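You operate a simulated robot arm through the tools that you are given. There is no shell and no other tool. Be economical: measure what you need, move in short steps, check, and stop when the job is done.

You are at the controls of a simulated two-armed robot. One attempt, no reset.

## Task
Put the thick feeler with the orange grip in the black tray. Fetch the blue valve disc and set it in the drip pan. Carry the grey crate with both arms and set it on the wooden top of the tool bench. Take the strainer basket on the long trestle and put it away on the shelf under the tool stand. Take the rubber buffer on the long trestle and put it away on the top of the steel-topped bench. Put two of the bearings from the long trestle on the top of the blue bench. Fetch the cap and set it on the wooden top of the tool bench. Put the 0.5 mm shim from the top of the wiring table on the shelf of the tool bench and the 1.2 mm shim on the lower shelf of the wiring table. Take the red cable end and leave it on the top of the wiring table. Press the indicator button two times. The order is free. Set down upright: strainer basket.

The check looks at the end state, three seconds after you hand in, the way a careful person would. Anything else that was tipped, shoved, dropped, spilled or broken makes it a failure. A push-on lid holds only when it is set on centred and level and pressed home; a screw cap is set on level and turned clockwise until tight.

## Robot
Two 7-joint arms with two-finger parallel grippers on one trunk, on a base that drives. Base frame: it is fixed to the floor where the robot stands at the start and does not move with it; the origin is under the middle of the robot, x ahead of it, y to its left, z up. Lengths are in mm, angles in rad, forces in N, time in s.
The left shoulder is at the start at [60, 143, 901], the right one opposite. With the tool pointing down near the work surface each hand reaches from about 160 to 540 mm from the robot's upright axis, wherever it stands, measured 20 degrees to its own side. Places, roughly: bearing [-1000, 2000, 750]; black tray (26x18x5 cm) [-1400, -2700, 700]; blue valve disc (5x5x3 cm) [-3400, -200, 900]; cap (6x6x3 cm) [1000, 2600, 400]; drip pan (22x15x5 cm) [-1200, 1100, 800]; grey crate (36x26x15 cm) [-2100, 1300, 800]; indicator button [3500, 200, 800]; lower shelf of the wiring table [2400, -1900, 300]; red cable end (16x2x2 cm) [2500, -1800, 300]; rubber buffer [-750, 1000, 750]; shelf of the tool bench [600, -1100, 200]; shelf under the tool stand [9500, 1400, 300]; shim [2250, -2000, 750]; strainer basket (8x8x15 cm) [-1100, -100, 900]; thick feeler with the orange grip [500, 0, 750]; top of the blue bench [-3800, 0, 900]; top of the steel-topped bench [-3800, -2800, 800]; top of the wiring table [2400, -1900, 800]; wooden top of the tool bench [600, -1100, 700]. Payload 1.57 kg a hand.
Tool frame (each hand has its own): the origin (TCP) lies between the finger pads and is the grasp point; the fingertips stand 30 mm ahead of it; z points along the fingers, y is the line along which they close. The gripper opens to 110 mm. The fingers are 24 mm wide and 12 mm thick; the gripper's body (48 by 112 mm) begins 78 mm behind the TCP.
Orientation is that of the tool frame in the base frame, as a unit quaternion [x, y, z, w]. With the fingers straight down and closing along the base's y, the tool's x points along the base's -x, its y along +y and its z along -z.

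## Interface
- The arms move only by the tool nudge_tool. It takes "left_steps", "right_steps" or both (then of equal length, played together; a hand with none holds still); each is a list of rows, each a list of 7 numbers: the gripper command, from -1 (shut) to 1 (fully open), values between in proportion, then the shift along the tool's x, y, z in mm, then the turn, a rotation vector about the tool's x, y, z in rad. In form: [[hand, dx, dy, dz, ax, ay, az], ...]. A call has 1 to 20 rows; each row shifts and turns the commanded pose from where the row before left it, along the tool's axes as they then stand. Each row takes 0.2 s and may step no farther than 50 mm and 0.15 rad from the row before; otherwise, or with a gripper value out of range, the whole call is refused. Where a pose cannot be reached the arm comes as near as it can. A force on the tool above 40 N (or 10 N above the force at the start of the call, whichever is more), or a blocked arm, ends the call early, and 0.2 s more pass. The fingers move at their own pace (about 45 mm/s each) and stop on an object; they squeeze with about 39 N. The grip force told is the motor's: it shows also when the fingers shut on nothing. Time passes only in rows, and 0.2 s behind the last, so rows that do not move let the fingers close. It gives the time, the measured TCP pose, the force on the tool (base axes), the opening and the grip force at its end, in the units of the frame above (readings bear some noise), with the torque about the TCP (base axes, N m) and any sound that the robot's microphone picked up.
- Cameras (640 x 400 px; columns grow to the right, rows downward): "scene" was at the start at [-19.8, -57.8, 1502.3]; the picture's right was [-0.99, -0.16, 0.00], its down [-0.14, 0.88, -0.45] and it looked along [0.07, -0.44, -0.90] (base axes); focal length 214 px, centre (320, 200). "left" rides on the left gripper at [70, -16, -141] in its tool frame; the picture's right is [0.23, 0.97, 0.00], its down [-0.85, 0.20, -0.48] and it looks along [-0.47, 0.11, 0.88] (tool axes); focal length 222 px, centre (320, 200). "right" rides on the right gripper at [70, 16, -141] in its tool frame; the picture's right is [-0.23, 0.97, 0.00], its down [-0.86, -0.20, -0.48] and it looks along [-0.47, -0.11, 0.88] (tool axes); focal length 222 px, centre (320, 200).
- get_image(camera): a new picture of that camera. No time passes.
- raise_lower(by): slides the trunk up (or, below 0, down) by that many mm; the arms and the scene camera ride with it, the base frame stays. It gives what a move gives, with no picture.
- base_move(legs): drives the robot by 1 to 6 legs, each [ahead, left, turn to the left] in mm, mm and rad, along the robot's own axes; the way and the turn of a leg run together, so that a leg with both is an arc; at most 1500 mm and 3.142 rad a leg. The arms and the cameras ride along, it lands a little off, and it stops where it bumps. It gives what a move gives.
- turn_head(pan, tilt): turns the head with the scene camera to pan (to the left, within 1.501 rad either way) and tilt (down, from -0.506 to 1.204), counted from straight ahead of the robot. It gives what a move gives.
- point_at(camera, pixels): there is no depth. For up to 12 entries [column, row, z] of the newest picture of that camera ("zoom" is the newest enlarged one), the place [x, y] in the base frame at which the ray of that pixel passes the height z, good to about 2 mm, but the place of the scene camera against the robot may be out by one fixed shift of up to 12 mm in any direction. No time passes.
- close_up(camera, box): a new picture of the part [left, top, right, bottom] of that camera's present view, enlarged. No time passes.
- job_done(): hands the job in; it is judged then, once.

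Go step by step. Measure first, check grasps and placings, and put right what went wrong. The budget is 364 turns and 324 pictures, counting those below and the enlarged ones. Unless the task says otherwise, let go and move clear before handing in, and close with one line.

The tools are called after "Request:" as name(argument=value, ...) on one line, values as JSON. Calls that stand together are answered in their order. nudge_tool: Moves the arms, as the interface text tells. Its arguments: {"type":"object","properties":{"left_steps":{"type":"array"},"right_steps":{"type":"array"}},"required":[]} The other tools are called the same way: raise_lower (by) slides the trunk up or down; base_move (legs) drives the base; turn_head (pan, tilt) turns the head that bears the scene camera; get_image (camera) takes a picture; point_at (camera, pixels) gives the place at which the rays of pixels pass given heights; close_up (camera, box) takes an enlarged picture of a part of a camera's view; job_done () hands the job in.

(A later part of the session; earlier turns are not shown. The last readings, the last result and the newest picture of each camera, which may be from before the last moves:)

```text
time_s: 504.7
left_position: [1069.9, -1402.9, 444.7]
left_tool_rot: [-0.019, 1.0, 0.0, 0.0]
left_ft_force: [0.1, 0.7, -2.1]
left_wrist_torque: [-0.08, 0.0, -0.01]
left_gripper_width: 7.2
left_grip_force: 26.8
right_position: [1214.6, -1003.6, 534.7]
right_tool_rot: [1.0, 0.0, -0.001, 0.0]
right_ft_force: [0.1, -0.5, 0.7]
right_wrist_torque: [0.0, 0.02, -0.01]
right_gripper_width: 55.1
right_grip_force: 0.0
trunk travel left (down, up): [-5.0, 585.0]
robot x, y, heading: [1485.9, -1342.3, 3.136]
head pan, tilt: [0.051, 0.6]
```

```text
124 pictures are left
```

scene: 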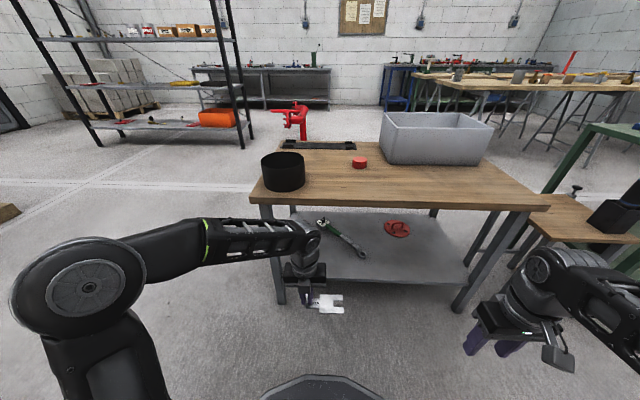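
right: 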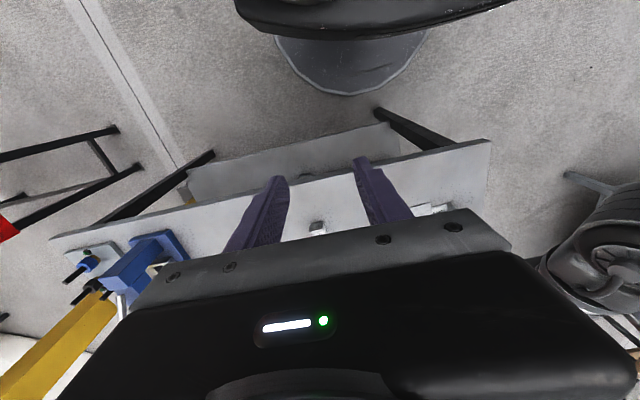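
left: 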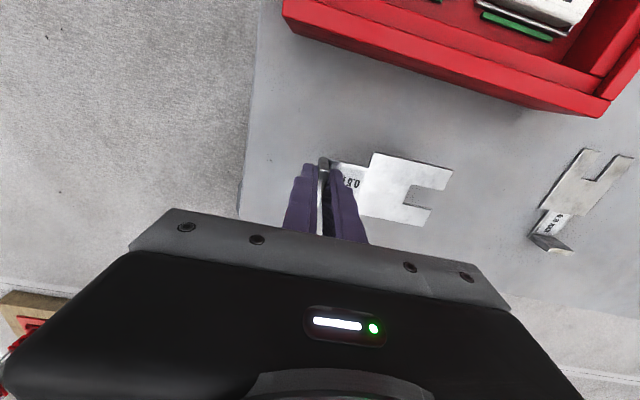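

Request:
point_at(camera="scene", pixels=[[362, 258, 180], [467, 287, 180], [400, 285, 180], [398, 230, 180], [440, 265, 180], [300, 283, 180], [322, 222, 180]])

Request:
nudge_tool(left_steps=[[-1, 0, 0, 40, 0, 0, 0], [-1, 0, 0, 40, 0, 0, 0], [-1, 0, 0, 40, 0, 0, 0], [-1, 0, 0, 30, 0, 0, 0], [-1, 0, 0, 0, 0, 0, 0]])

Request:
get_image(camera="scene")

```text
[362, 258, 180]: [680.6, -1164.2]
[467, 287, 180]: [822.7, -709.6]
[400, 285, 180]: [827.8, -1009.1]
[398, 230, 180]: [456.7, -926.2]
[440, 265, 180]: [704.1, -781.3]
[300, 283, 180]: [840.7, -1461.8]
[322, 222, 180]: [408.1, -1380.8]
```

```text
time_s: 505.9
left_position: [1069.4, -1403.7, 298.3]
left_tool_rot: [-0.019, 1.0, 0.0, 0.0]
left_ft_force: [-0.2, -0.6, -1.5]
left_wrist_torque: [-0.04, 0.02, 0.0]
left_gripper_width: 7.0
left_grip_force: 27.2
right_position: [1214.2, -1003.7, 533.5]
right_tool_rot: [1.0, 0.0, -0.002, 0.001]
right_ft_force: [-0.4, -0.5, 0.1]
right_wrist_torque: [0.0, -0.05, -0.03]
right_gripper_width: 55.1
right_grip_force: 0.0
trunk travel left (down, up): [-5.0, 585.0]
robot x, y, heading: [1489.9, -1342.6, 3.14]
head pan, tilt: [0.051, 0.6]
```

```text
123 pictures are left
```

scene: 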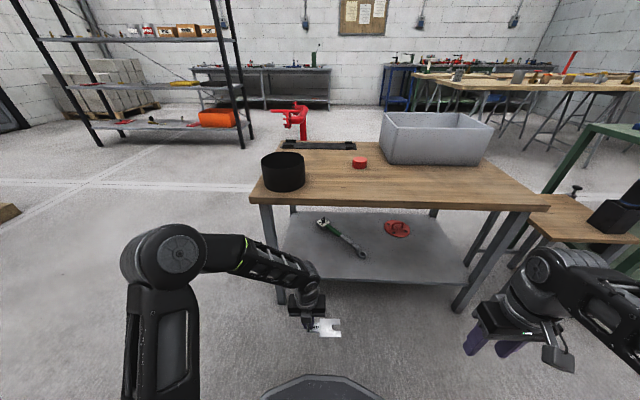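

Shelf z≈180, edge x≈830; free spot near (785,−1060). Extend the left hand 80, lower 45, then slide right and drive in.

Request:
nudge_tool(left_steps=[[-1, 40, 0, 20, 0, 0, 0], [-1, 40, 0, 25, 0, 0, 0], [-1, 0, 0, 0, 0, 0, 0]])

Request:
base_move(legs=[[0, -343, 0], [120, 0, 0]])

Request:
get_image(camera="scene")

Request:
get_image(camera="left")

```text
time_s: 506.7
left_position: [989.4, -1406.2, 251.6]
left_tool_rot: [-0.017, 1.0, 0.001, 0.0]
left_ft_force: [0.4, -0.3, -0.7]
left_wrist_torque: [-0.05, 0.01, 0.01]
left_gripper_width: 7.3
left_grip_force: 27.0
right_position: [1214.3, -1004.8, 533.0]
right_tool_rot: [1.0, 0.0, -0.001, 0.0]
right_ft_force: [1.0, 0.1, 0.6]
right_wrist_torque: [0.03, 0.01, -0.01]
right_gripper_width: 55.3
right_grip_force: 0.0
trunk travel left (down, up): [-5.0, 585.0]
robot x, y, heading: [1485.0, -1341.3, 3.142]
head pan, tilt: [0.051, 0.6]
```

```text
time_s: 509.8
left_position: [872.0, -1067.4, 251.9]
left_tool_rot: [-0.018, 1.0, 0.0, 0.001]
left_ft_force: [5.3, -0.4, -0.7]
left_wrist_torque: [-0.02, -0.19, -0.58]
left_gripper_width: 7.4
left_grip_force: 27.1
right_position: [1097.0, -665.1, 534.9]
right_tool_rot: [1.0, 0.0, -0.001, 0.001]
right_ft_force: [0.1, -0.1, -0.3]
right_wrist_torque: [-0.02, -0.01, -0.01]
right_gripper_width: 55.3
right_grip_force: 0.1
trunk travel left (down, up): [-5.0, 585.0]
robot x, y, heading: [1367.9, -1000.2, 3.138]
head pan, tilt: [0.051, 0.6]
```

```text
122 pictures are left
```

scene: 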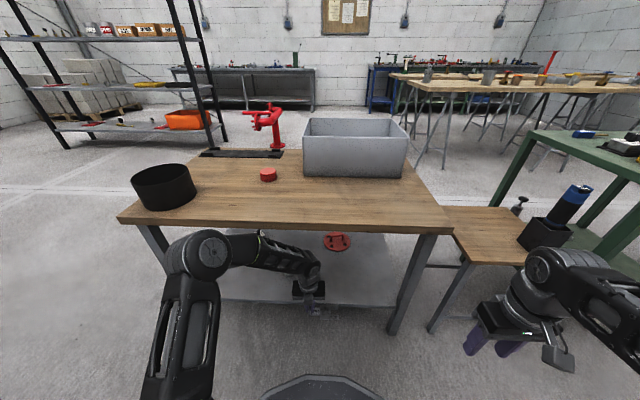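

```text
121 pictures are left
```

left: 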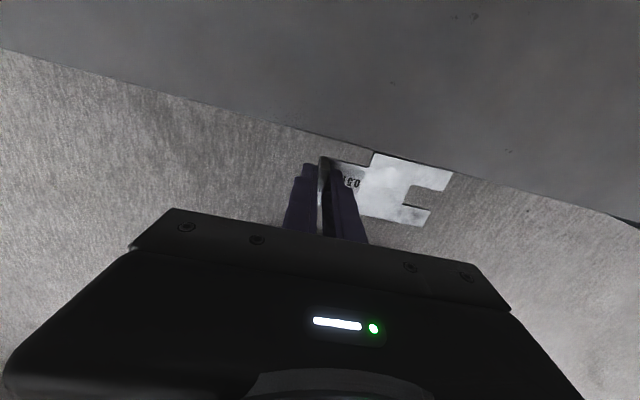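

The shim's far edge is touching the shelf edge (Fx 5 N): the shelf is higher than I assumed. Back off 30, raise 60, re-measure the shelf.

Request:
base_move(legs=[[-40, 0, 0]])

Request:
nudge_tool(left_steps=[[-1, 0, 0, -30, 0, 0, 0], [-1, 0, 0, -35, 0, 0, 0], [-1, 0, 0, 0, 0, 0, 0]])

Request:
get_image(camera="left")

Request:
close_up(camera="scene", box=[220, 220, 420, 330])

```text
time_s: 510.6
left_position: [911.4, -1067.4, 252.2]
left_tool_rot: [-0.016, 1.0, 0.0, 0.0]
left_ft_force: [0.3, -0.4, -0.4]
left_wrist_torque: [-0.07, 0.01, -0.01]
left_gripper_width: 7.5
left_grip_force: 26.5
right_position: [1136.0, -665.1, 533.6]
right_tool_rot: [1.0, 0.0, -0.001, 0.001]
right_ft_force: [-0.1, 0.2, 0.0]
right_wrist_torque: [-0.01, 0.0, 0.05]
right_gripper_width: 54.9
right_grip_force: 0.0
trunk travel left (down, up): [-5.0, 585.0]
robot x, y, heading: [1407.5, -997.8, 3.136]
head pan, tilt: [0.051, 0.6]
```

```text
time_s: 511.4
left_position: [911.5, -1067.9, 316.9]
left_tool_rot: [-0.017, 1.0, 0.0, 0.0]
left_ft_force: [-0.2, 0.4, -0.9]
left_wrist_torque: [-0.03, -0.03, -0.01]
left_gripper_width: 7.5
left_grip_force: 26.7
right_position: [1136.5, -665.0, 532.6]
right_tool_rot: [1.0, 0.0, -0.001, 0.001]
right_ft_force: [-0.1, 0.2, 0.1]
right_wrist_torque: [-0.01, -0.01, -0.01]
right_gripper_width: 55.0
right_grip_force: 0.1
trunk travel left (down, up): [-5.0, 585.0]
robot x, y, heading: [1407.5, -1000.0, 3.139]
head pan, tilt: [0.051, 0.6]
```

```text
120 pictures are left
```

left: 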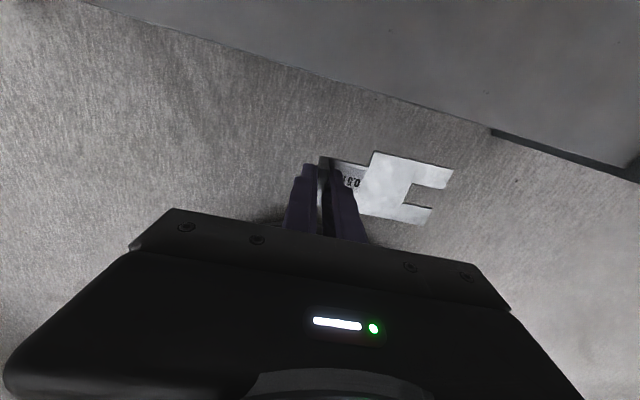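

```text
3.20 times, centred on (320, 275) of scene
```

zoom: 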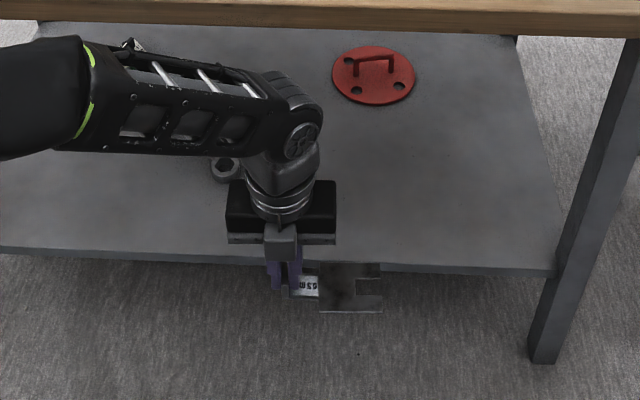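

Request:
point_at(camera="left", pixels=[[400, 101, 180], [400, 101, 210], [400, 101, 240], [400, 101, 260]])

Request:
point_at(camera="scene", pixels=[[345, 295, 180], [345, 295, 210], [345, 295, 240], [345, 295, 260], [393, 333, 0]])

```text
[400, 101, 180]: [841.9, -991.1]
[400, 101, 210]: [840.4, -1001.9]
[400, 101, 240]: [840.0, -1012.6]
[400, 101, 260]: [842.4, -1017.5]
```

```text
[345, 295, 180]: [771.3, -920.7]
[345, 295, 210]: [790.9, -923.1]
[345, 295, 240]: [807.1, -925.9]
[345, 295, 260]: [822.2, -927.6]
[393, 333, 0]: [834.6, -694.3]
```

Shelf edge x≈841, shelf top perhaps z≈275. Raise to TCP≈380, drive in, then lower guarded.

Request:
nudge_tool(left_steps=[[-1, 0, 0, -30, 0, 0, 0], [-1, 0, 0, -35, 0, 0, 0], [-1, 0, 0, 0, 0, 0, 0]])

Request:
base_move(legs=[[128, 0, 0]])

Request:
get_image(camera="left")

Request:
get_image(camera="scene")

```text
time_s: 512.2
left_position: [913.4, -1068.1, 383.9]
left_tool_rot: [-0.017, 1.0, -0.001, 0.001]
left_ft_force: [-0.7, -0.4, -1.2]
left_wrist_torque: [-0.01, 0.0, 0.0]
left_gripper_width: 7.3
left_grip_force: 26.7
right_position: [1136.3, -664.8, 533.6]
right_tool_rot: [1.0, 0.0, -0.001, 0.001]
right_ft_force: [0.2, -0.1, 0.0]
right_wrist_torque: [-0.01, 0.01, 0.01]
right_gripper_width: 54.9
right_grip_force: 0.1
trunk travel left (down, up): [-5.0, 585.0]
robot x, y, heading: [1408.5, -1001.9, 3.133]
head pan, tilt: [0.051, 0.6]
```

```text
time_s: 513.0
left_position: [909.8, -1068.5, 384.6]
left_tool_rot: [-0.011, 1.0, -0.001, 0.002]
left_ft_force: [0.0, -0.9, -1.7]
left_wrist_torque: [-0.04, -0.02, 0.0]
left_gripper_width: 7.3
left_grip_force: 26.6
right_position: [1123.4, -667.3, 534.1]
right_tool_rot: [1.0, 0.002, -0.002, 0.001]
right_ft_force: [-0.7, 0.2, 0.2]
right_wrist_torque: [0.02, -0.03, 0.01]
right_gripper_width: 55.2
right_grip_force: 0.0
trunk travel left (down, up): [-5.0, 585.0]
robot x, y, heading: [1394.6, -1001.8, -3.136]
head pan, tilt: [0.051, 0.6]
stopped in leg 1: the robot was blocked; the commanded pose is now the measured one
```

```text
118 pictures are left
```

left: 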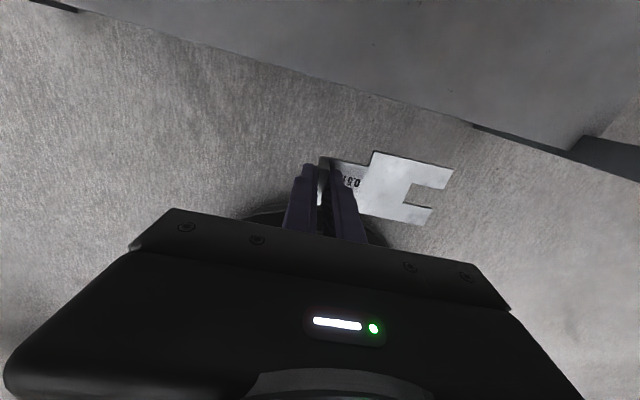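

```text
117 pictures are left
```

scene: 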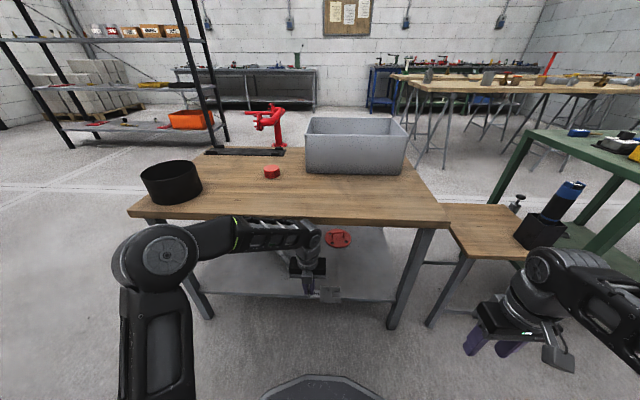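

Blocked: the left wrist met the bench-top edge. I'll back off 50, pitch the left tool forward 0.7 so the wrist stays outside, and enter again.

Request:
base_move(legs=[[-50, 0, 0]])

Request:
nudge_tool(left_steps=[[-1, 0, 0, 0, 0, 0.14, 0], [-1, 0, 0, 0, 0, 0.14, 0], [-1, 0, 0, 0, 0, 0.14, 0], [-1, 0, 0, 0, 0, 0.14, 0], [-1, 0, 0, 0, 0, 0.14, 0], [-1, 0, 0, 0, 0, 0, 0]])

Request:
base_move(legs=[[155, 0, -0.005]])

Request:
get_image(camera="left")

Request:
get_image(camera="scene")

```text
time_s: 514.0
left_position: [957.2, -1068.6, 382.7]
left_tool_rot: [-0.011, 1.0, -0.002, 0.006]
left_ft_force: [1.0, -0.3, -2.3]
left_wrist_torque: [-0.02, 0.0, 0.0]
left_gripper_width: 7.4
left_grip_force: 26.2
right_position: [1171.2, -666.7, 533.2]
right_tool_rot: [1.0, 0.002, 0.0, 0.001]
right_ft_force: [0.5, 0.2, 0.6]
right_wrist_torque: [0.04, 0.0, 0.02]
right_gripper_width: 54.8
right_grip_force: 0.1
trunk travel left (down, up): [-5.0, 585.0]
robot x, y, heading: [1443.3, -999.4, -3.139]
head pan, tilt: [0.051, 0.6]
```

```text
time_s: 515.4
left_position: [957.2, -1068.1, 381.8]
left_tool_rot: [-0.01, 0.941, -0.006, -0.338]
left_ft_force: [-0.4, 0.3, -0.4]
left_wrist_torque: [-0.04, -0.06, 0.04]
left_gripper_width: 7.1
left_grip_force: 26.4
right_position: [1170.3, -666.7, 533.3]
right_tool_rot: [1.0, 0.002, 0.0, 0.0]
right_ft_force: [0.5, 0.0, 0.4]
right_wrist_torque: [0.02, -0.02, -0.01]
right_gripper_width: 55.2
right_grip_force: 0.1
trunk travel left (down, up): [-5.0, 585.0]
robot x, y, heading: [1442.5, -997.3, -3.141]
head pan, tilt: [0.051, 0.6]
```

```text
time_s: 516.8
left_position: [801.7, -1067.0, 382.1]
left_tool_rot: [-0.008, 0.941, -0.005, -0.337]
left_ft_force: [0.3, -0.2, -1.4]
left_wrist_torque: [-0.06, -0.02, 0.02]
left_gripper_width: 7.3
left_grip_force: 26.3
right_position: [1018.6, -665.1, 533.6]
right_tool_rot: [1.0, -0.002, 0.001, 0.001]
right_ft_force: [0.4, -0.6, 0.3]
right_wrist_torque: [0.02, 0.02, 0.0]
right_gripper_width: 55.0
right_grip_force: 0.0
trunk travel left (down, up): [-5.0, 585.0]
robot x, y, heading: [1290.7, -1001.9, 3.137]
head pan, tilt: [0.051, 0.6]
```

```text
116 pictures are left
```

left: 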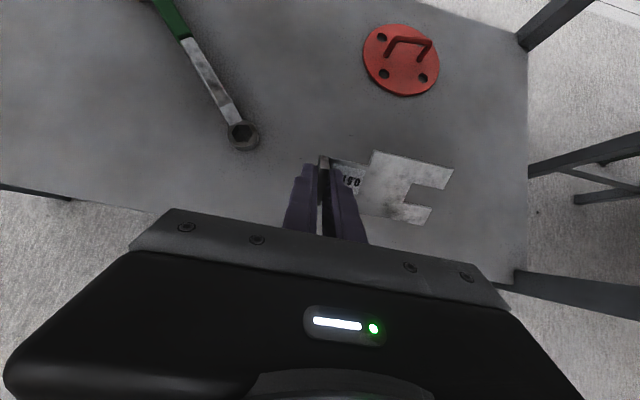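

```text
115 pictures are left
```

scene: 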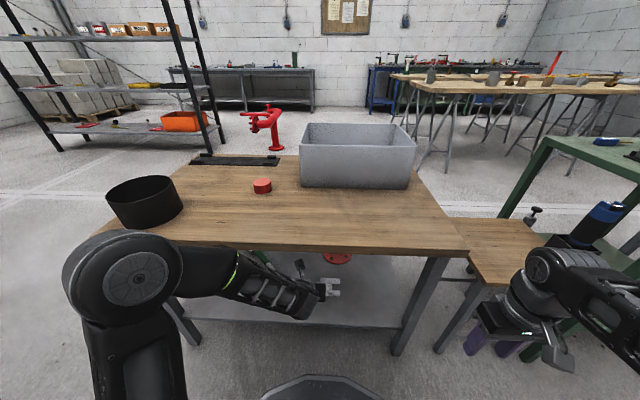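

Now the shim is above the shelf, clear of wrench and disc. Lower guarded.

Request:
nudge_tool(left_steps=[[-1, -9.7, 0, 11.5, 0, 0, 0], [-1, -9.7, 0, 11.5, 0, 0, 0], [-1, -6.4, 0, 7.7, 0, 0, 0], [-1, -3.9, 0, 4.6, 0, 0, 0], [-1, -3.9, 0, 4.6, 0, 0, 0], [-1, -3.9, 0, 4.6, 0, 0, 0], [-1, -3.9, 0, 4.6, 0, 0, 0], [-1, -3.9, 0, 4.6, 0, 0, 0], [-1, -3.9, 0, 4.6, 0, 0, 0], [-1, -3.9, 0, 4.6, 0, 0, 0], [-1, 0, 0, 0, 0, 0, 0]])

Request:
get_image(camera="left")

```text
time_s: 519.1
left_position: [802.4, -1067.4, 299.1]
left_tool_rot: [-0.008, 0.941, -0.004, -0.337]
left_ft_force: [-1.3, 0.5, -2.0]
left_wrist_torque: [-0.03, -0.02, -0.01]
left_gripper_width: 7.1
left_grip_force: 26.4
right_position: [1018.8, -665.7, 532.6]
right_tool_rot: [1.0, 0.0, 0.0, 0.001]
right_ft_force: [-0.4, -0.8, 0.3]
right_wrist_torque: [0.0, -0.02, -0.01]
right_gripper_width: 55.3
right_grip_force: 0.0
trunk travel left (down, up): [-5.0, 585.0]
robot x, y, heading: [1288.8, -1004.3, 3.137]
head pan, tilt: [0.051, 0.6]
```

```text
114 pictures are left
```

left: 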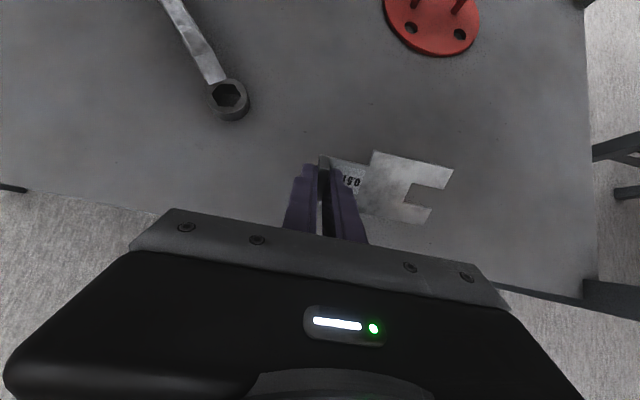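

Not touching yet at 299; continue.

Request:
nudge_tool(left_steps=[[-1, -3.9, 0, 4.6, 0, 0, 0], [-1, -3.9, 0, 4.6, 0, 0, 0], [-1, -3.9, 0, 4.6, 0, 0, 0], [-1, -3.9, 0, 4.6, 0, 0, 0], [-1, -3.9, 0, 4.6, 0, 0, 0], [-1, -3.9, 0, 4.6, 0, 0, 0], [-1, -3.9, 0, 4.6, 0, 0, 0], [-1, 0, 0, 0, 0, 0, 0]])

Request:
get_image(camera="left")

```text
time_s: 521.0
left_position: [803.7, -1068.3, 260.7]
left_tool_rot: [-0.01, 0.94, -0.006, -0.341]
left_ft_force: [-5.6, -10.2, 28.5]
left_wrist_torque: [0.82, 0.25, 0.25]
left_gripper_width: 11.7
left_grip_force: 28.7
right_position: [1018.2, -665.9, 534.8]
right_tool_rot: [1.0, 0.0, -0.001, 0.001]
right_ft_force: [0.3, 0.2, -0.2]
right_wrist_torque: [0.04, 0.02, -0.01]
right_gripper_width: 54.9
right_grip_force: 0.0
trunk travel left (down, up): [-5.0, 585.0]
robot x, y, heading: [1289.0, -999.7, 3.141]
head pan, tilt: [0.051, 0.6]
```

```text
113 pictures are left
```

left: 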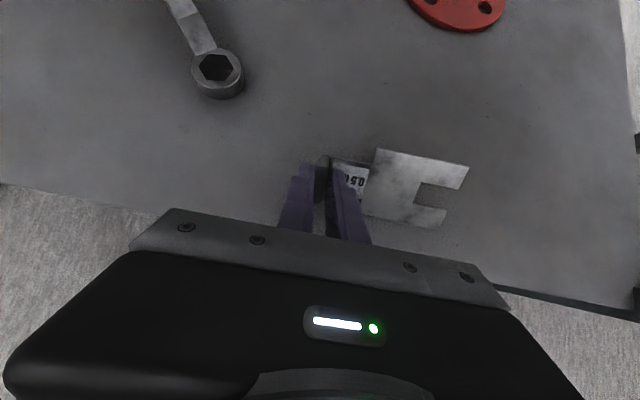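

Contact (28 N). Relieve 4 mm, open, and withdraw along the tool axis.

Request:
nudge_tool(left_steps=[[-1, 3.2, 0, -3.8, 0, 0, 0], [-0.45, 0, 0, 0, 0, 0, 0], [-0.45, 0, 0, 0, 0, 0, 0], [-0.45, 0, 0, 0, 0, 0, 0], [-0.45, 6, 0, -12, 0, 0, 0], [-0.45, 8, 0, -20, 0, 0, 0], [-0.45, 8, 0, -30, 0, 0, 0], [-0.45, 8, 0, -35, 0, 0, 0], [-0.45, 0, 0, 0, 0, 0, 0]])

Request:
get_image(camera="left")

```text
time_s: 523.0
left_position: [842.3, -1065.7, 358.5]
left_tool_rot: [-0.007, 0.942, -0.005, -0.336]
left_ft_force: [0.3, 0.0, -0.3]
left_wrist_torque: [-0.02, 0.0, -0.01]
left_gripper_width: 30.3
left_grip_force: 0.0
right_position: [1018.4, -666.0, 532.8]
right_tool_rot: [1.0, 0.0, 0.001, 0.0]
right_ft_force: [0.4, 0.2, 0.4]
right_wrist_torque: [-0.02, -0.02, 0.01]
right_gripper_width: 55.0
right_grip_force: 0.1
trunk travel left (down, up): [-5.0, 585.0]
robot x, y, heading: [1294.4, -1002.0, 3.138]
head pan, tilt: [0.051, 0.6]
```

```text
112 pictures are left
```

left: 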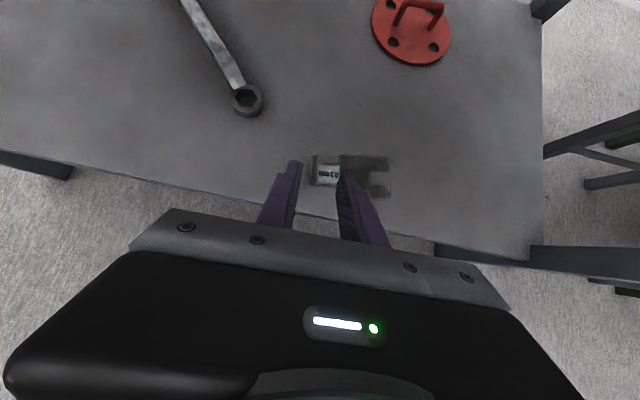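

The 0.5 mm shim lies flat on the shelf. Back off, raise the trunk and look toward the wiring table's north side.

Request:
base_move(legs=[[-300, 0, 0]])

Request:
raise_lower(by=400)

Request:
nudge_tool(left_steps=[[0, -20, 0, -15, 0, -0.14, 0], [0, -20, 0, -15, 0, -0.14, 0], [0, -25, 0, -10, 0, -0.14, 0], [0, -25, 0, 0, 0, -0.14, 0], [0, -25, 0, 0, 0, -0.14, 0], [0, 0, 0, 0, 0, 0, 0]])

Request:
base_move(legs=[[0, 0, 1.571]])

Request:
turn_head(pan=0.5, tilt=0.65)

Request:
get_image(camera="scene")

```text
time_s: 525.0
left_position: [1141.2, -1067.1, 358.0]
left_tool_rot: [-0.011, 0.941, -0.006, -0.337]
left_ft_force: [0.5, -0.2, -0.2]
left_wrist_torque: [0.01, 0.01, -0.04]
left_gripper_width: 30.2
left_grip_force: 0.1
right_position: [1317.2, -667.2, 534.5]
right_tool_rot: [1.0, 0.002, 0.0, 0.001]
right_ft_force: [0.1, -0.8, -0.3]
right_wrist_torque: [0.0, 0.01, -0.01]
right_gripper_width: 55.3
right_grip_force: 0.2
trunk travel left (down, up): [-5.0, 585.0]
robot x, y, heading: [1588.8, -1001.2, -3.14]
head pan, tilt: [0.051, 0.6]
```

```text
time_s: 528.8
left_position: [1142.8, -1067.7, 757.4]
left_tool_rot: [-0.01, 0.941, -0.006, -0.338]
left_ft_force: [0.0, -0.1, 0.0]
left_wrist_torque: [0.02, -0.01, 0.0]
left_gripper_width: 30.2
left_grip_force: 0.0
right_position: [1318.0, -666.6, 933.2]
right_tool_rot: [1.0, 0.002, 0.0, 0.001]
right_ft_force: [0.1, 0.4, 0.6]
right_wrist_torque: [-0.05, 0.03, -0.02]
right_gripper_width: 55.0
right_grip_force: 0.1
trunk travel left (down, up): [-405.0, 185.0]
robot x, y, heading: [1587.5, -1004.7, -3.141]
head pan, tilt: [0.051, 0.6]
```

```text
time_s: 530.2
left_position: [1266.7, -1066.2, 748.8]
left_tool_rot: [-0.011, 1.0, -0.003, 0.006]
left_ft_force: [0.2, 0.0, 1.1]
left_wrist_torque: [-0.02, 0.03, -0.01]
left_gripper_width: 55.0
left_grip_force: 0.2
right_position: [1316.9, -666.4, 933.0]
right_tool_rot: [1.0, 0.002, 0.0, 0.001]
right_ft_force: [0.2, 1.4, -1.0]
right_wrist_torque: [0.02, -0.02, 0.03]
right_gripper_width: 55.2
right_grip_force: 0.1
trunk travel left (down, up): [-405.0, 185.0]
robot x, y, heading: [1591.1, -1003.3, -3.139]
head pan, tilt: [0.051, 0.6]
```

```text
time_s: 534.5
left_position: [1667.3, -1324.6, 748.9]
left_tool_rot: [0.729, -0.684, -0.003, -0.005]
left_ft_force: [0.4, 0.3, -0.8]
left_wrist_torque: [0.03, -0.04, -0.01]
left_gripper_width: 55.1
left_grip_force: 0.1
right_position: [1265.7, -1290.2, 936.0]
right_tool_rot: [0.691, 0.723, 0.001, 0.0]
right_ft_force: [-0.4, 0.5, 0.3]
right_wrist_torque: [-0.01, -0.03, 0.02]
right_gripper_width: 55.0
right_grip_force: 0.1
trunk travel left (down, up): [-405.0, 185.0]
robot x, y, heading: [1590.2, -1004.2, -1.522]
head pan, tilt: [0.051, 0.6]
```

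```text
time_s: 535.5
left_position: [1665.9, -1322.5, 749.0]
left_tool_rot: [0.729, -0.684, -0.003, -0.005]
left_ft_force: [0.5, 0.4, 0.6]
left_wrist_torque: [0.01, 0.0, 0.0]
left_gripper_width: 54.8
left_grip_force: 0.1
right_position: [1265.8, -1290.9, 934.1]
right_tool_rot: [0.691, 0.723, 0.001, 0.001]
right_ft_force: [0.2, -0.9, -0.5]
right_wrist_torque: [0.0, 0.01, -0.01]
right_gripper_width: 55.0
right_grip_force: 0.1
trunk travel left (down, up): [-405.0, 185.0]
robot x, y, heading: [1587.5, -1001.6, -1.525]
head pan, tilt: [0.499, 0.649]
```

```text
111 pictures are left
```

scene: 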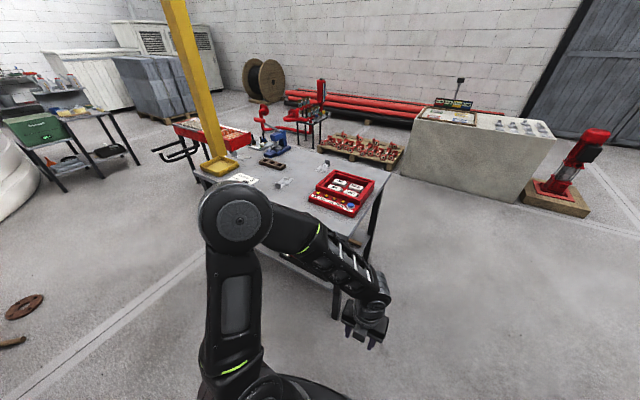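

Request:
point_at(camera="scene", pixels=[[25, 305, 0], [10, 342, 0], [218, 175, 780], [195, 178, 780], [330, 318, 0], [215, 190, 300]])

Request:
base_move(legs=[[0, 690, -0.046]])

Request:
raise_lower(by=180)

Request:
turn_head(pan=0, tilt=0.75)

Request:
get_image(camera="scene")

```text
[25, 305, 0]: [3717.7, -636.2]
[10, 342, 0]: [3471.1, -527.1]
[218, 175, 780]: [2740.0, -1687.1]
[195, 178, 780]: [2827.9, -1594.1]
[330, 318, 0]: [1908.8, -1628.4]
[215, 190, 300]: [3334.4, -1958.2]
```

```text
time_s: 539.2
left_position: [2343.7, -1311.2, 749.2]
left_tool_rot: [0.715, -0.699, -0.003, -0.005]
left_ft_force: [0.5, 0.2, 0.3]
left_wrist_torque: [0.0, 0.0, 0.03]
left_gripper_width: 55.0
left_grip_force: 0.2
right_position: [1945.1, -1259.9, 933.8]
right_tool_rot: [0.705, 0.709, 0.0, 0.0]
right_ft_force: [-0.2, 0.3, -0.5]
right_wrist_torque: [-0.01, -0.01, 0.01]
right_gripper_width: 55.1
right_grip_force: 0.1
trunk travel left (down, up): [-405.0, 185.0]
robot x, y, heading: [2278.9, -987.6, -1.57]
head pan, tilt: [0.499, 0.649]
```

```text
time_s: 541.2
left_position: [2342.6, -1310.9, 928.4]
left_tool_rot: [0.715, -0.699, -0.003, -0.006]
left_ft_force: [-0.1, 0.0, 0.0]
left_wrist_torque: [-0.05, -0.02, 0.05]
left_gripper_width: 55.3
left_grip_force: 0.0
right_position: [1943.9, -1260.7, 1114.2]
right_tool_rot: [0.706, 0.708, 0.0, 0.001]
right_ft_force: [-0.8, -0.5, 0.3]
right_wrist_torque: [-0.01, 0.0, -0.03]
right_gripper_width: 54.8
right_grip_force: 0.1
trunk travel left (down, up): [-585.0, 5.0]
robot x, y, heading: [2283.0, -989.7, -1.569]
head pan, tilt: [0.499, 0.649]
```

```text
time_s: 542.2
left_position: [2343.8, -1310.3, 929.0]
left_tool_rot: [0.716, -0.698, -0.004, -0.005]
left_ft_force: [0.2, -0.4, 0.0]
left_wrist_torque: [-0.02, 0.03, 0.03]
left_gripper_width: 54.8
left_grip_force: 0.0
right_position: [1943.9, -1260.9, 1114.4]
right_tool_rot: [0.706, 0.708, 0.001, 0.0]
right_ft_force: [0.1, -0.9, -1.1]
right_wrist_torque: [0.04, 0.0, -0.01]
right_gripper_width: 55.0
right_grip_force: 0.0
trunk travel left (down, up): [-585.0, 5.0]
robot x, y, heading: [2280.3, -988.7, -1.569]
head pan, tilt: [0.0, 0.75]
```

```text
110 pictures are left
```

scene: 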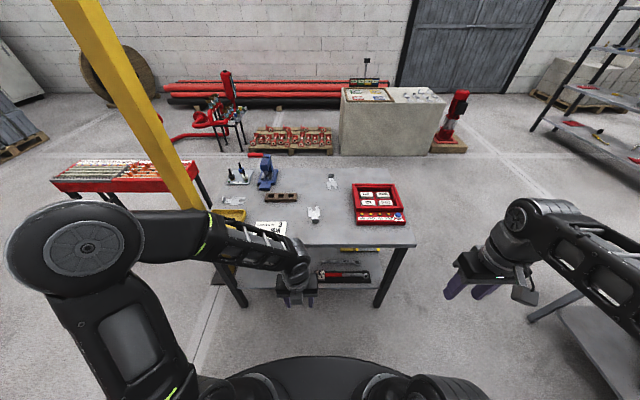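

Request:
close_up(camera="scene", box=[220, 170, 430, 300])

Request:
point_at(camera="scene", pixels=[[315, 218, 825], [315, 218, 805], [312, 208, 805], [400, 247, 805], [238, 240, 805], [376, 305, 0], [243, 306, 0], [345, 274, 300]])

```text
3.05 times, centred on (325, 235) of scene
```

zoom: 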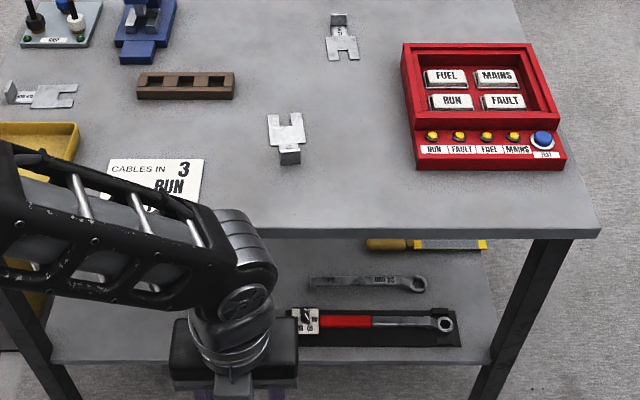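

```text
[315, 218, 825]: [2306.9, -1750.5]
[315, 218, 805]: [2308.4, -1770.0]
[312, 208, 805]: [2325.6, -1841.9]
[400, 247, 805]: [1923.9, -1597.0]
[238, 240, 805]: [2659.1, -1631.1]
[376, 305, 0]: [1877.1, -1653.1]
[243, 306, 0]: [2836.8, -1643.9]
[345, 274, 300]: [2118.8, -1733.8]
```

The 1.2 mm shim's tab faces us at ≈(2307,−1750). Drive ahead 330 and rotate the left tool so it closes along the tab's normal.

Request:
base_move(legs=[[325, 0, 0]])

Request:
nudge_tool(left_steps=[[0, 0, 0, -20, 0, -0.012, -0.1444], [0, 0, 0, 0, 0, 0, -0.1444], [0, 0, 0, 0, 0, 0, -0.1444], [0, 0, 0, 0, 0, 0, -0.1444], [0, 0, 0, 0, 0, 0, -0.1444], [0, 0, 0, 0, 0, 0, -0.1444], [0, 0, 0, 0, 0, 0, -0.1444], [0, 0, 0, 0, 0, 0, -0.1444], [0, 0, 0, 0, 0, 0, -0.1444], [0, 0, 0, 0, 0, 0, -0.1444], [0, 0, 0, 0, 0, 0, -0.1444], [0, 0, 0, 0, 0, 0, -0.1444], [-0.3, 0, 45, 0, 0, 0, 0], [-0.3, 0, 45, 0, 0, 0, 0], [-0.3, 0, 20, 10, 0, 0, 0], [-0.3, 0, 0, 0, 0, 0, 0]])

Request:
get_image(camera="left")

Request:
get_image(camera="scene")

```text
time_s: 544.3
left_position: [2347.2, -1633.6, 928.1]
left_tool_rot: [0.718, -0.696, -0.003, -0.006]
left_ft_force: [-0.4, 0.0, 0.0]
left_wrist_torque: [0.03, 0.02, 0.01]
left_gripper_width: 55.2
left_grip_force: 0.0
right_position: [1946.6, -1587.1, 1113.5]
right_tool_rot: [0.703, 0.711, 0.0, 0.001]
right_ft_force: [-0.9, -0.5, -1.0]
right_wrist_torque: [0.02, -0.03, -0.01]
right_gripper_width: 55.2
right_grip_force: 0.1
trunk travel left (down, up): [-585.0, 5.0]
robot x, y, heading: [2276.4, -1314.2, -1.563]
head pan, tilt: [0.0, 0.75]
```

```text
time_s: 547.7
left_position: [2368.7, -1740.6, 935.8]
left_tool_rot: [0.995, 0.095, 0.003, -0.012]
left_ft_force: [0.5, 0.8, 0.7]
left_wrist_torque: [0.0, 0.02, 0.02]
left_gripper_width: 38.8
left_grip_force: 0.0
right_position: [1947.0, -1585.6, 1112.9]
right_tool_rot: [0.703, 0.711, 0.001, 0.001]
right_ft_force: [0.0, 0.9, 0.9]
right_wrist_torque: [-0.01, 0.02, 0.0]
right_gripper_width: 54.8
right_grip_force: 0.0
trunk travel left (down, up): [-585.0, 5.0]
robot x, y, heading: [2278.7, -1311.1, -1.562]
head pan, tilt: [0.0, 0.75]
```

```text
108 pictures are left
```

left: 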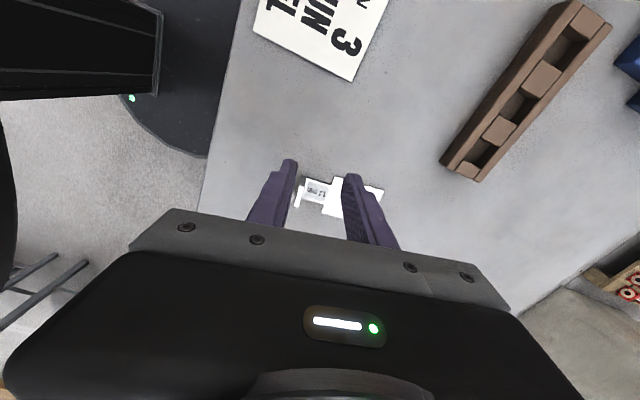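

```text
107 pictures are left
```

scene: 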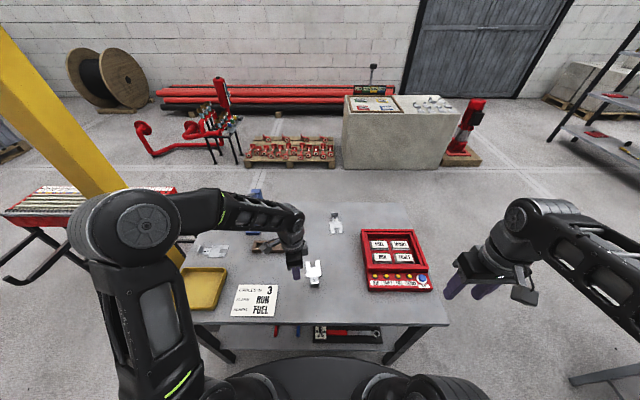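

Request:
point_at(camera="left", pixels=[[299, 187, 835], [299, 187, 815], [303, 176, 830], [296, 204, 830], [335, 190, 808]])

Request:
close_up(camera="left", box=[240, 140, 420, 260])

Request:
close_up(camera="scene", box=[250, 230, 370, 345])

```text
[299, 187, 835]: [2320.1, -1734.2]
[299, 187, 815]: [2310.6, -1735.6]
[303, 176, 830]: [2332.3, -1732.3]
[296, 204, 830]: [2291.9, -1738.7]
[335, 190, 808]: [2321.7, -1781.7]
```

```text
3.33 times, centred on (330, 200) of left
```

zoom: 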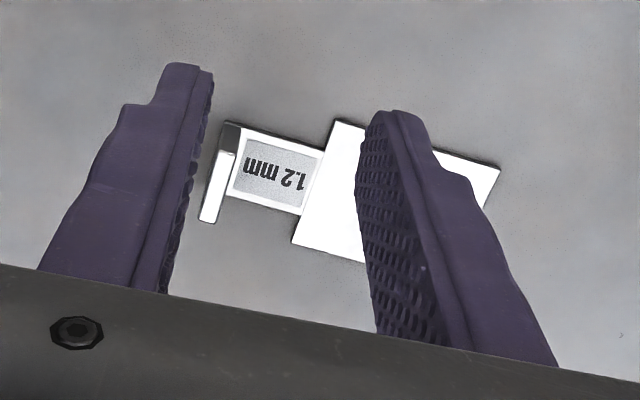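

```text
3.48 times, centred on (310, 288) of scene
```

zoom: 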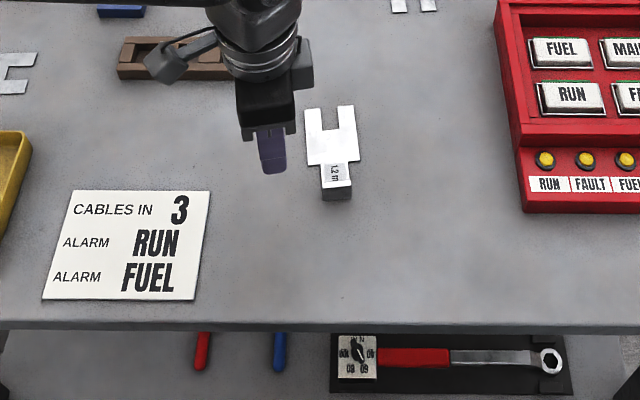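

Shift the left hand (dx −50, dy −15) and descend to just above the tab.

Request:
nudge_tool(left_steps=[[-0.45, -30, -10, 0, 0, 0, 0], [-0.45, -20, -5, 20, 0, 0, 0], [-0.45, 0, 0, 35, 0, 0, 0], [-0.45, 0, 0, 10, 0, 0, 0], [-0.45, 0, 0, 0, 0, 0, 0]])

Request:
close_up(camera="left", box=[240, 120, 420, 240])

Request:
close_up(camera="scene", box=[270, 230, 360, 300])

```text
time_s: 548.9
left_position: [2315.6, -1734.8, 872.3]
left_tool_rot: [0.995, 0.095, 0.003, -0.011]
left_ft_force: [0.3, -0.6, 0.6]
left_wrist_torque: [0.0, -0.05, -0.01]
left_gripper_width: 30.0
left_grip_force: 0.0
right_position: [1948.0, -1586.3, 1113.3]
right_tool_rot: [0.703, 0.711, 0.001, 0.0]
right_ft_force: [-0.7, 0.7, -0.5]
right_wrist_torque: [-0.01, 0.01, 0.03]
right_gripper_width: 54.9
right_grip_force: 0.0
trunk travel left (down, up): [-585.0, 5.0]
robot x, y, heading: [2281.1, -1309.2, -1.561]
head pan, tilt: [0.0, 0.75]
```

```text
3.33 times, centred on (330, 180) of left
```

zoom: 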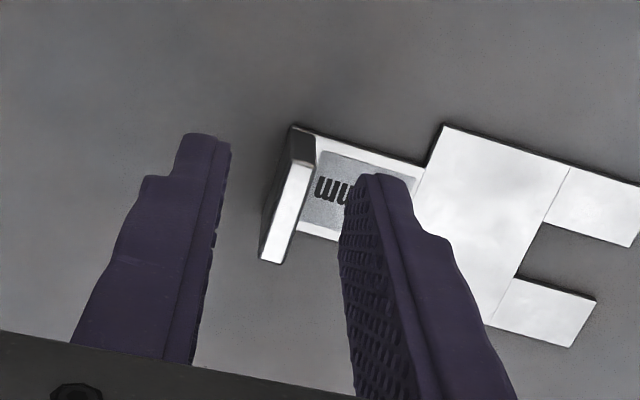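

```text
5.71 times, centred on (315, 265) of scene
```

zoom: 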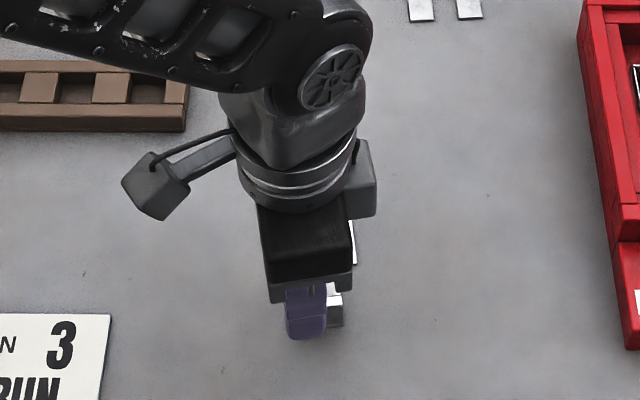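

Tab well aligned; shift 8 mm more and descend to the same height as for the other shim (TCP≈839), then close.

Request:
nudge_tool(left_steps=[[-0.45, -8, 0, 10, 0, 0.02, 0], [-0.45, 0, 0, 12, 0, 0, 0], [-0.45, 0, 0, 6, 0, 0, 0], [-0.45, 0, 0, 4, 0, 0, 0], [-0.45, 0, 0, 0, 0, 0, 0]])

Request:
close_up(camera="left", box=[240, 120, 420, 240])

```text
time_s: 550.1
left_position: [2309.7, -1734.5, 840.0]
left_tool_rot: [0.995, 0.096, 0.013, -0.013]
left_ft_force: [0.1, -0.8, 1.0]
left_wrist_torque: [0.0, -0.03, -0.01]
left_gripper_width: 30.6
left_grip_force: 0.0
right_position: [1948.0, -1586.1, 1114.1]
right_tool_rot: [0.703, 0.711, 0.001, 0.001]
right_ft_force: [0.5, -0.3, 0.0]
right_wrist_torque: [0.02, 0.02, 0.0]
right_gripper_width: 55.1
right_grip_force: 0.0
trunk travel left (down, up): [-585.0, 5.0]
robot x, y, heading: [2282.0, -1306.0, -1.565]
head pan, tilt: [0.0, 0.75]
```

```text
3.33 times, centred on (330, 180) of left
```

zoom: 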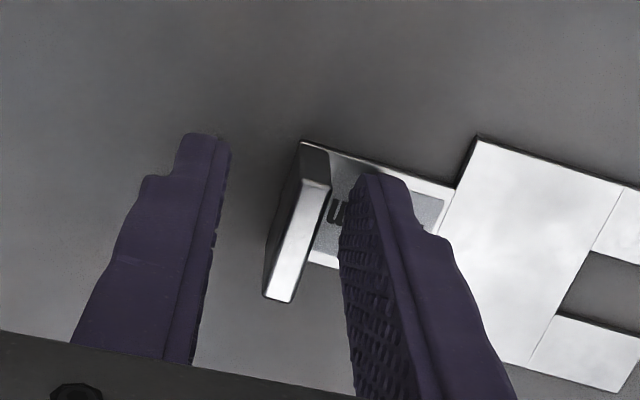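

Request:
nudge_tool(left_steps=[[-1, 0, 0, 0, 0, 0, 0], [-1, 0, 0, 0, 0, 0, 0], [-1, 0, 0, 0, 0, 0, 0], [-1, 0, 0, 0, 0, 0, 0], [-1, 0, 0, 0, 0, 0, 0], [-1, 0, 0, -4, 0, 0, 0], [-1, 0, 0, -8, 0, 0, 0], [-1, 0, 0, -15, 0, 0, 0], [-1, 0, 0, -25, 0, 0, 0], [-1, 0, 0, -30, 0, 0, 0], [-1, 0, 0, -30, 0, 0, 0], [-1, 0, 0, 0, 0, 0, 0]])

Request:
get_image(camera="left")

```text
time_s: 552.7
left_position: [2306.3, -1739.2, 952.6]
left_tool_rot: [0.995, 0.095, 0.012, -0.013]
left_ft_force: [0.0, -0.6, -0.7]
left_wrist_torque: [0.05, -0.01, 0.04]
left_gripper_width: 7.1
left_grip_force: 26.8
right_position: [1948.3, -1587.2, 1113.5]
right_tool_rot: [0.703, 0.711, 0.0, 0.001]
right_ft_force: [0.3, -0.1, 0.1]
right_wrist_torque: [0.01, 0.01, -0.01]
right_gripper_width: 55.1
right_grip_force: 0.1
trunk travel left (down, up): [-585.0, 5.0]
robot x, y, heading: [2281.8, -1312.1, -1.562]
head pan, tilt: [0.0, 0.75]
```

```text
101 pictures are left
```

left: 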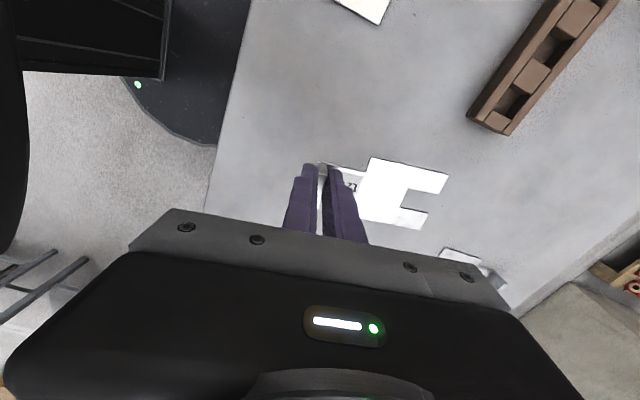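

The 1.2 mm shim is held. Back up, lower the trunk, and look at the lower shelf.

Request:
base_move(legs=[[-480, 0, 0]])

Request:
raise_lower(by=-400)

Request:
turn_head(pan=0.05, tilt=0.55)

Request:
get_image(camera="scene")

Request:
close_up(camera="scene", box=[200, 180, 420, 300])

```text
time_s: 555.6
left_position: [2302.6, -1251.4, 951.2]
left_tool_rot: [0.995, 0.097, 0.012, -0.013]
left_ft_force: [0.1, 0.2, -0.1]
left_wrist_torque: [0.04, 0.0, 0.01]
left_gripper_width: 7.5
left_grip_force: 26.2
right_position: [1943.4, -1101.7, 1113.8]
right_tool_rot: [0.702, 0.713, 0.0, 0.001]
right_ft_force: [0.3, 0.3, -0.1]
right_wrist_torque: [-0.01, 0.04, -0.01]
right_gripper_width: 55.1
right_grip_force: 0.0
trunk travel left (down, up): [-585.0, 5.0]
robot x, y, heading: [2276.1, -820.7, -1.557]
head pan, tilt: [0.0, 0.75]
```

```text
time_s: 559.4
left_position: [2303.6, -1253.2, 552.1]
left_tool_rot: [0.995, 0.098, 0.012, -0.013]
left_ft_force: [-0.9, 0.5, -1.9]
left_wrist_torque: [0.04, -0.01, -0.01]
left_gripper_width: 7.5
left_grip_force: 26.3
right_position: [1943.2, -1101.1, 715.2]
right_tool_rot: [0.701, 0.713, 0.0, 0.0]
right_ft_force: [0.3, -1.3, 0.2]
right_wrist_torque: [-0.02, 0.04, 0.03]
right_gripper_width: 55.1
right_grip_force: 0.0
trunk travel left (down, up): [-185.0, 405.0]
robot x, y, heading: [2274.3, -822.4, -1.559]
head pan, tilt: [0.0, 0.75]
```

```text
time_s: 560.2
left_position: [2303.2, -1252.5, 552.0]
left_tool_rot: [0.995, 0.098, 0.012, -0.013]
left_ft_force: [0.1, 0.2, -1.7]
left_wrist_torque: [0.0, -0.02, 0.0]
left_gripper_width: 7.3
left_grip_force: 26.6
right_position: [1944.2, -1100.3, 714.4]
right_tool_rot: [0.702, 0.713, 0.001, 0.001]
right_ft_force: [0.4, -0.3, -0.6]
right_wrist_torque: [0.0, 0.0, 0.01]
right_gripper_width: 55.0
right_grip_force: 0.1
trunk travel left (down, up): [-185.0, 405.0]
robot x, y, heading: [2271.7, -823.4, -1.556]
head pan, tilt: [0.051, 0.55]
```

```text
100 pictures are left
```

scene: 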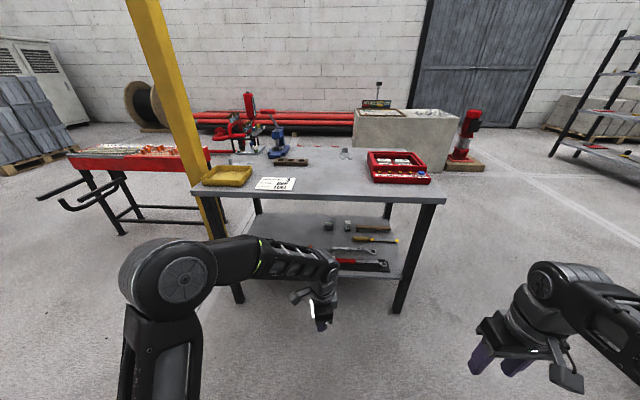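

```text
2.91 times, centred on (310, 240) of scene
```

zoom: 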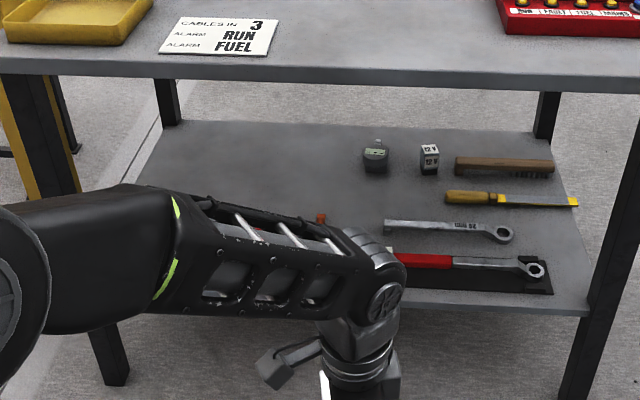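

The left forearm hides the cables; shift it right 200 mm and look again.

Request:
nudge_tool(left_steps=[[-1, -40, 8, 0, 0, 0, 0], [-1, -40, 8, 0, 0, 0, 0], [-1, -40, 8, 0, 0, 0, 0], [-1, -40, 8, 0, 0, 0, 0], [-1, -40, 8, 0, 0, 0, 0], [-1, 0, 0, 0, 0, 0, 0]])

Request:
base_move(legs=[[0, 0, 0.15]])

Request:
close_up(camera="scene", box=[180, 180, 440, 310])

```text
time_s: 561.6
left_position: [2115.7, -1331.7, 544.6]
left_tool_rot: [0.995, 0.098, 0.013, -0.012]
left_ft_force: [0.6, 0.3, -0.5]
left_wrist_torque: [0.05, 0.01, 0.01]
left_gripper_width: 7.2
left_grip_force: 26.5
right_position: [1942.0, -1099.8, 713.5]
right_tool_rot: [0.701, 0.713, 0.001, 0.0]
right_ft_force: [-1.4, 0.7, 0.2]
right_wrist_torque: [-0.01, -0.01, 0.0]
right_gripper_width: 55.1
right_grip_force: 0.0
trunk travel left (down, up): [-185.0, 405.0]
robot x, y, heading: [2277.9, -818.3, -1.556]
head pan, tilt: [0.051, 0.55]
```

```text
time_s: 562.6
left_position: [2195.5, -1350.1, 544.9]
left_tool_rot: [0.985, 0.174, 0.012, -0.013]
left_ft_force: [-1.1, 0.3, -1.5]
left_wrist_torque: [0.04, 0.02, -0.03]
left_gripper_width: 7.2
left_grip_force: 26.8
right_position: [1990.5, -1148.6, 713.2]
right_tool_rot: [0.646, 0.763, 0.0, 0.001]
right_ft_force: [-0.2, 0.7, 0.5]
right_wrist_torque: [0.02, 0.01, 0.01]
right_gripper_width: 55.1
right_grip_force: 0.0
trunk travel left (down, up): [-185.0, 405.0]
robot x, y, heading: [2279.5, -826.4, -1.404]
head pan, tilt: [0.051, 0.55]
```

```text
2.46 times, centred on (310, 245) of scene
```

zoom: 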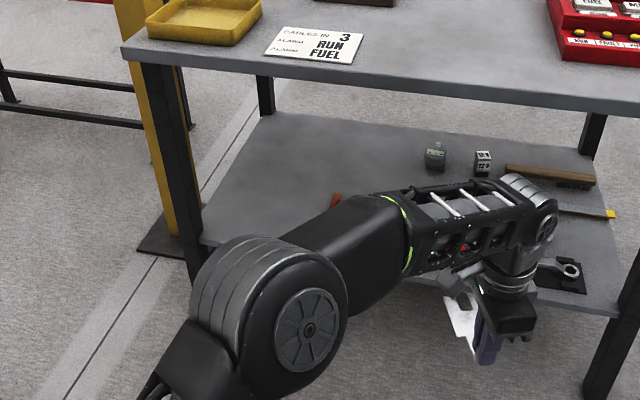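

Request:
point_at(camera="zoom", pixels=[[165, 245, 0], [195, 275, 0], [205, 242, 300], [335, 200, 300], [465, 247, 300], [620, 313, 300], [270, 115, 300], [400, 375, 0], [590, 400, 0]])

```text
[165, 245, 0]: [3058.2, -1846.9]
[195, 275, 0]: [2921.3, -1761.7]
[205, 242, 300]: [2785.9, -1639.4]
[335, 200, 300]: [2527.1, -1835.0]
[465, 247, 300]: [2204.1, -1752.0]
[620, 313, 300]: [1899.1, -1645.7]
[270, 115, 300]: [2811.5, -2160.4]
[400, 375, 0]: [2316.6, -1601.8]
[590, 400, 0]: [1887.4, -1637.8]
```

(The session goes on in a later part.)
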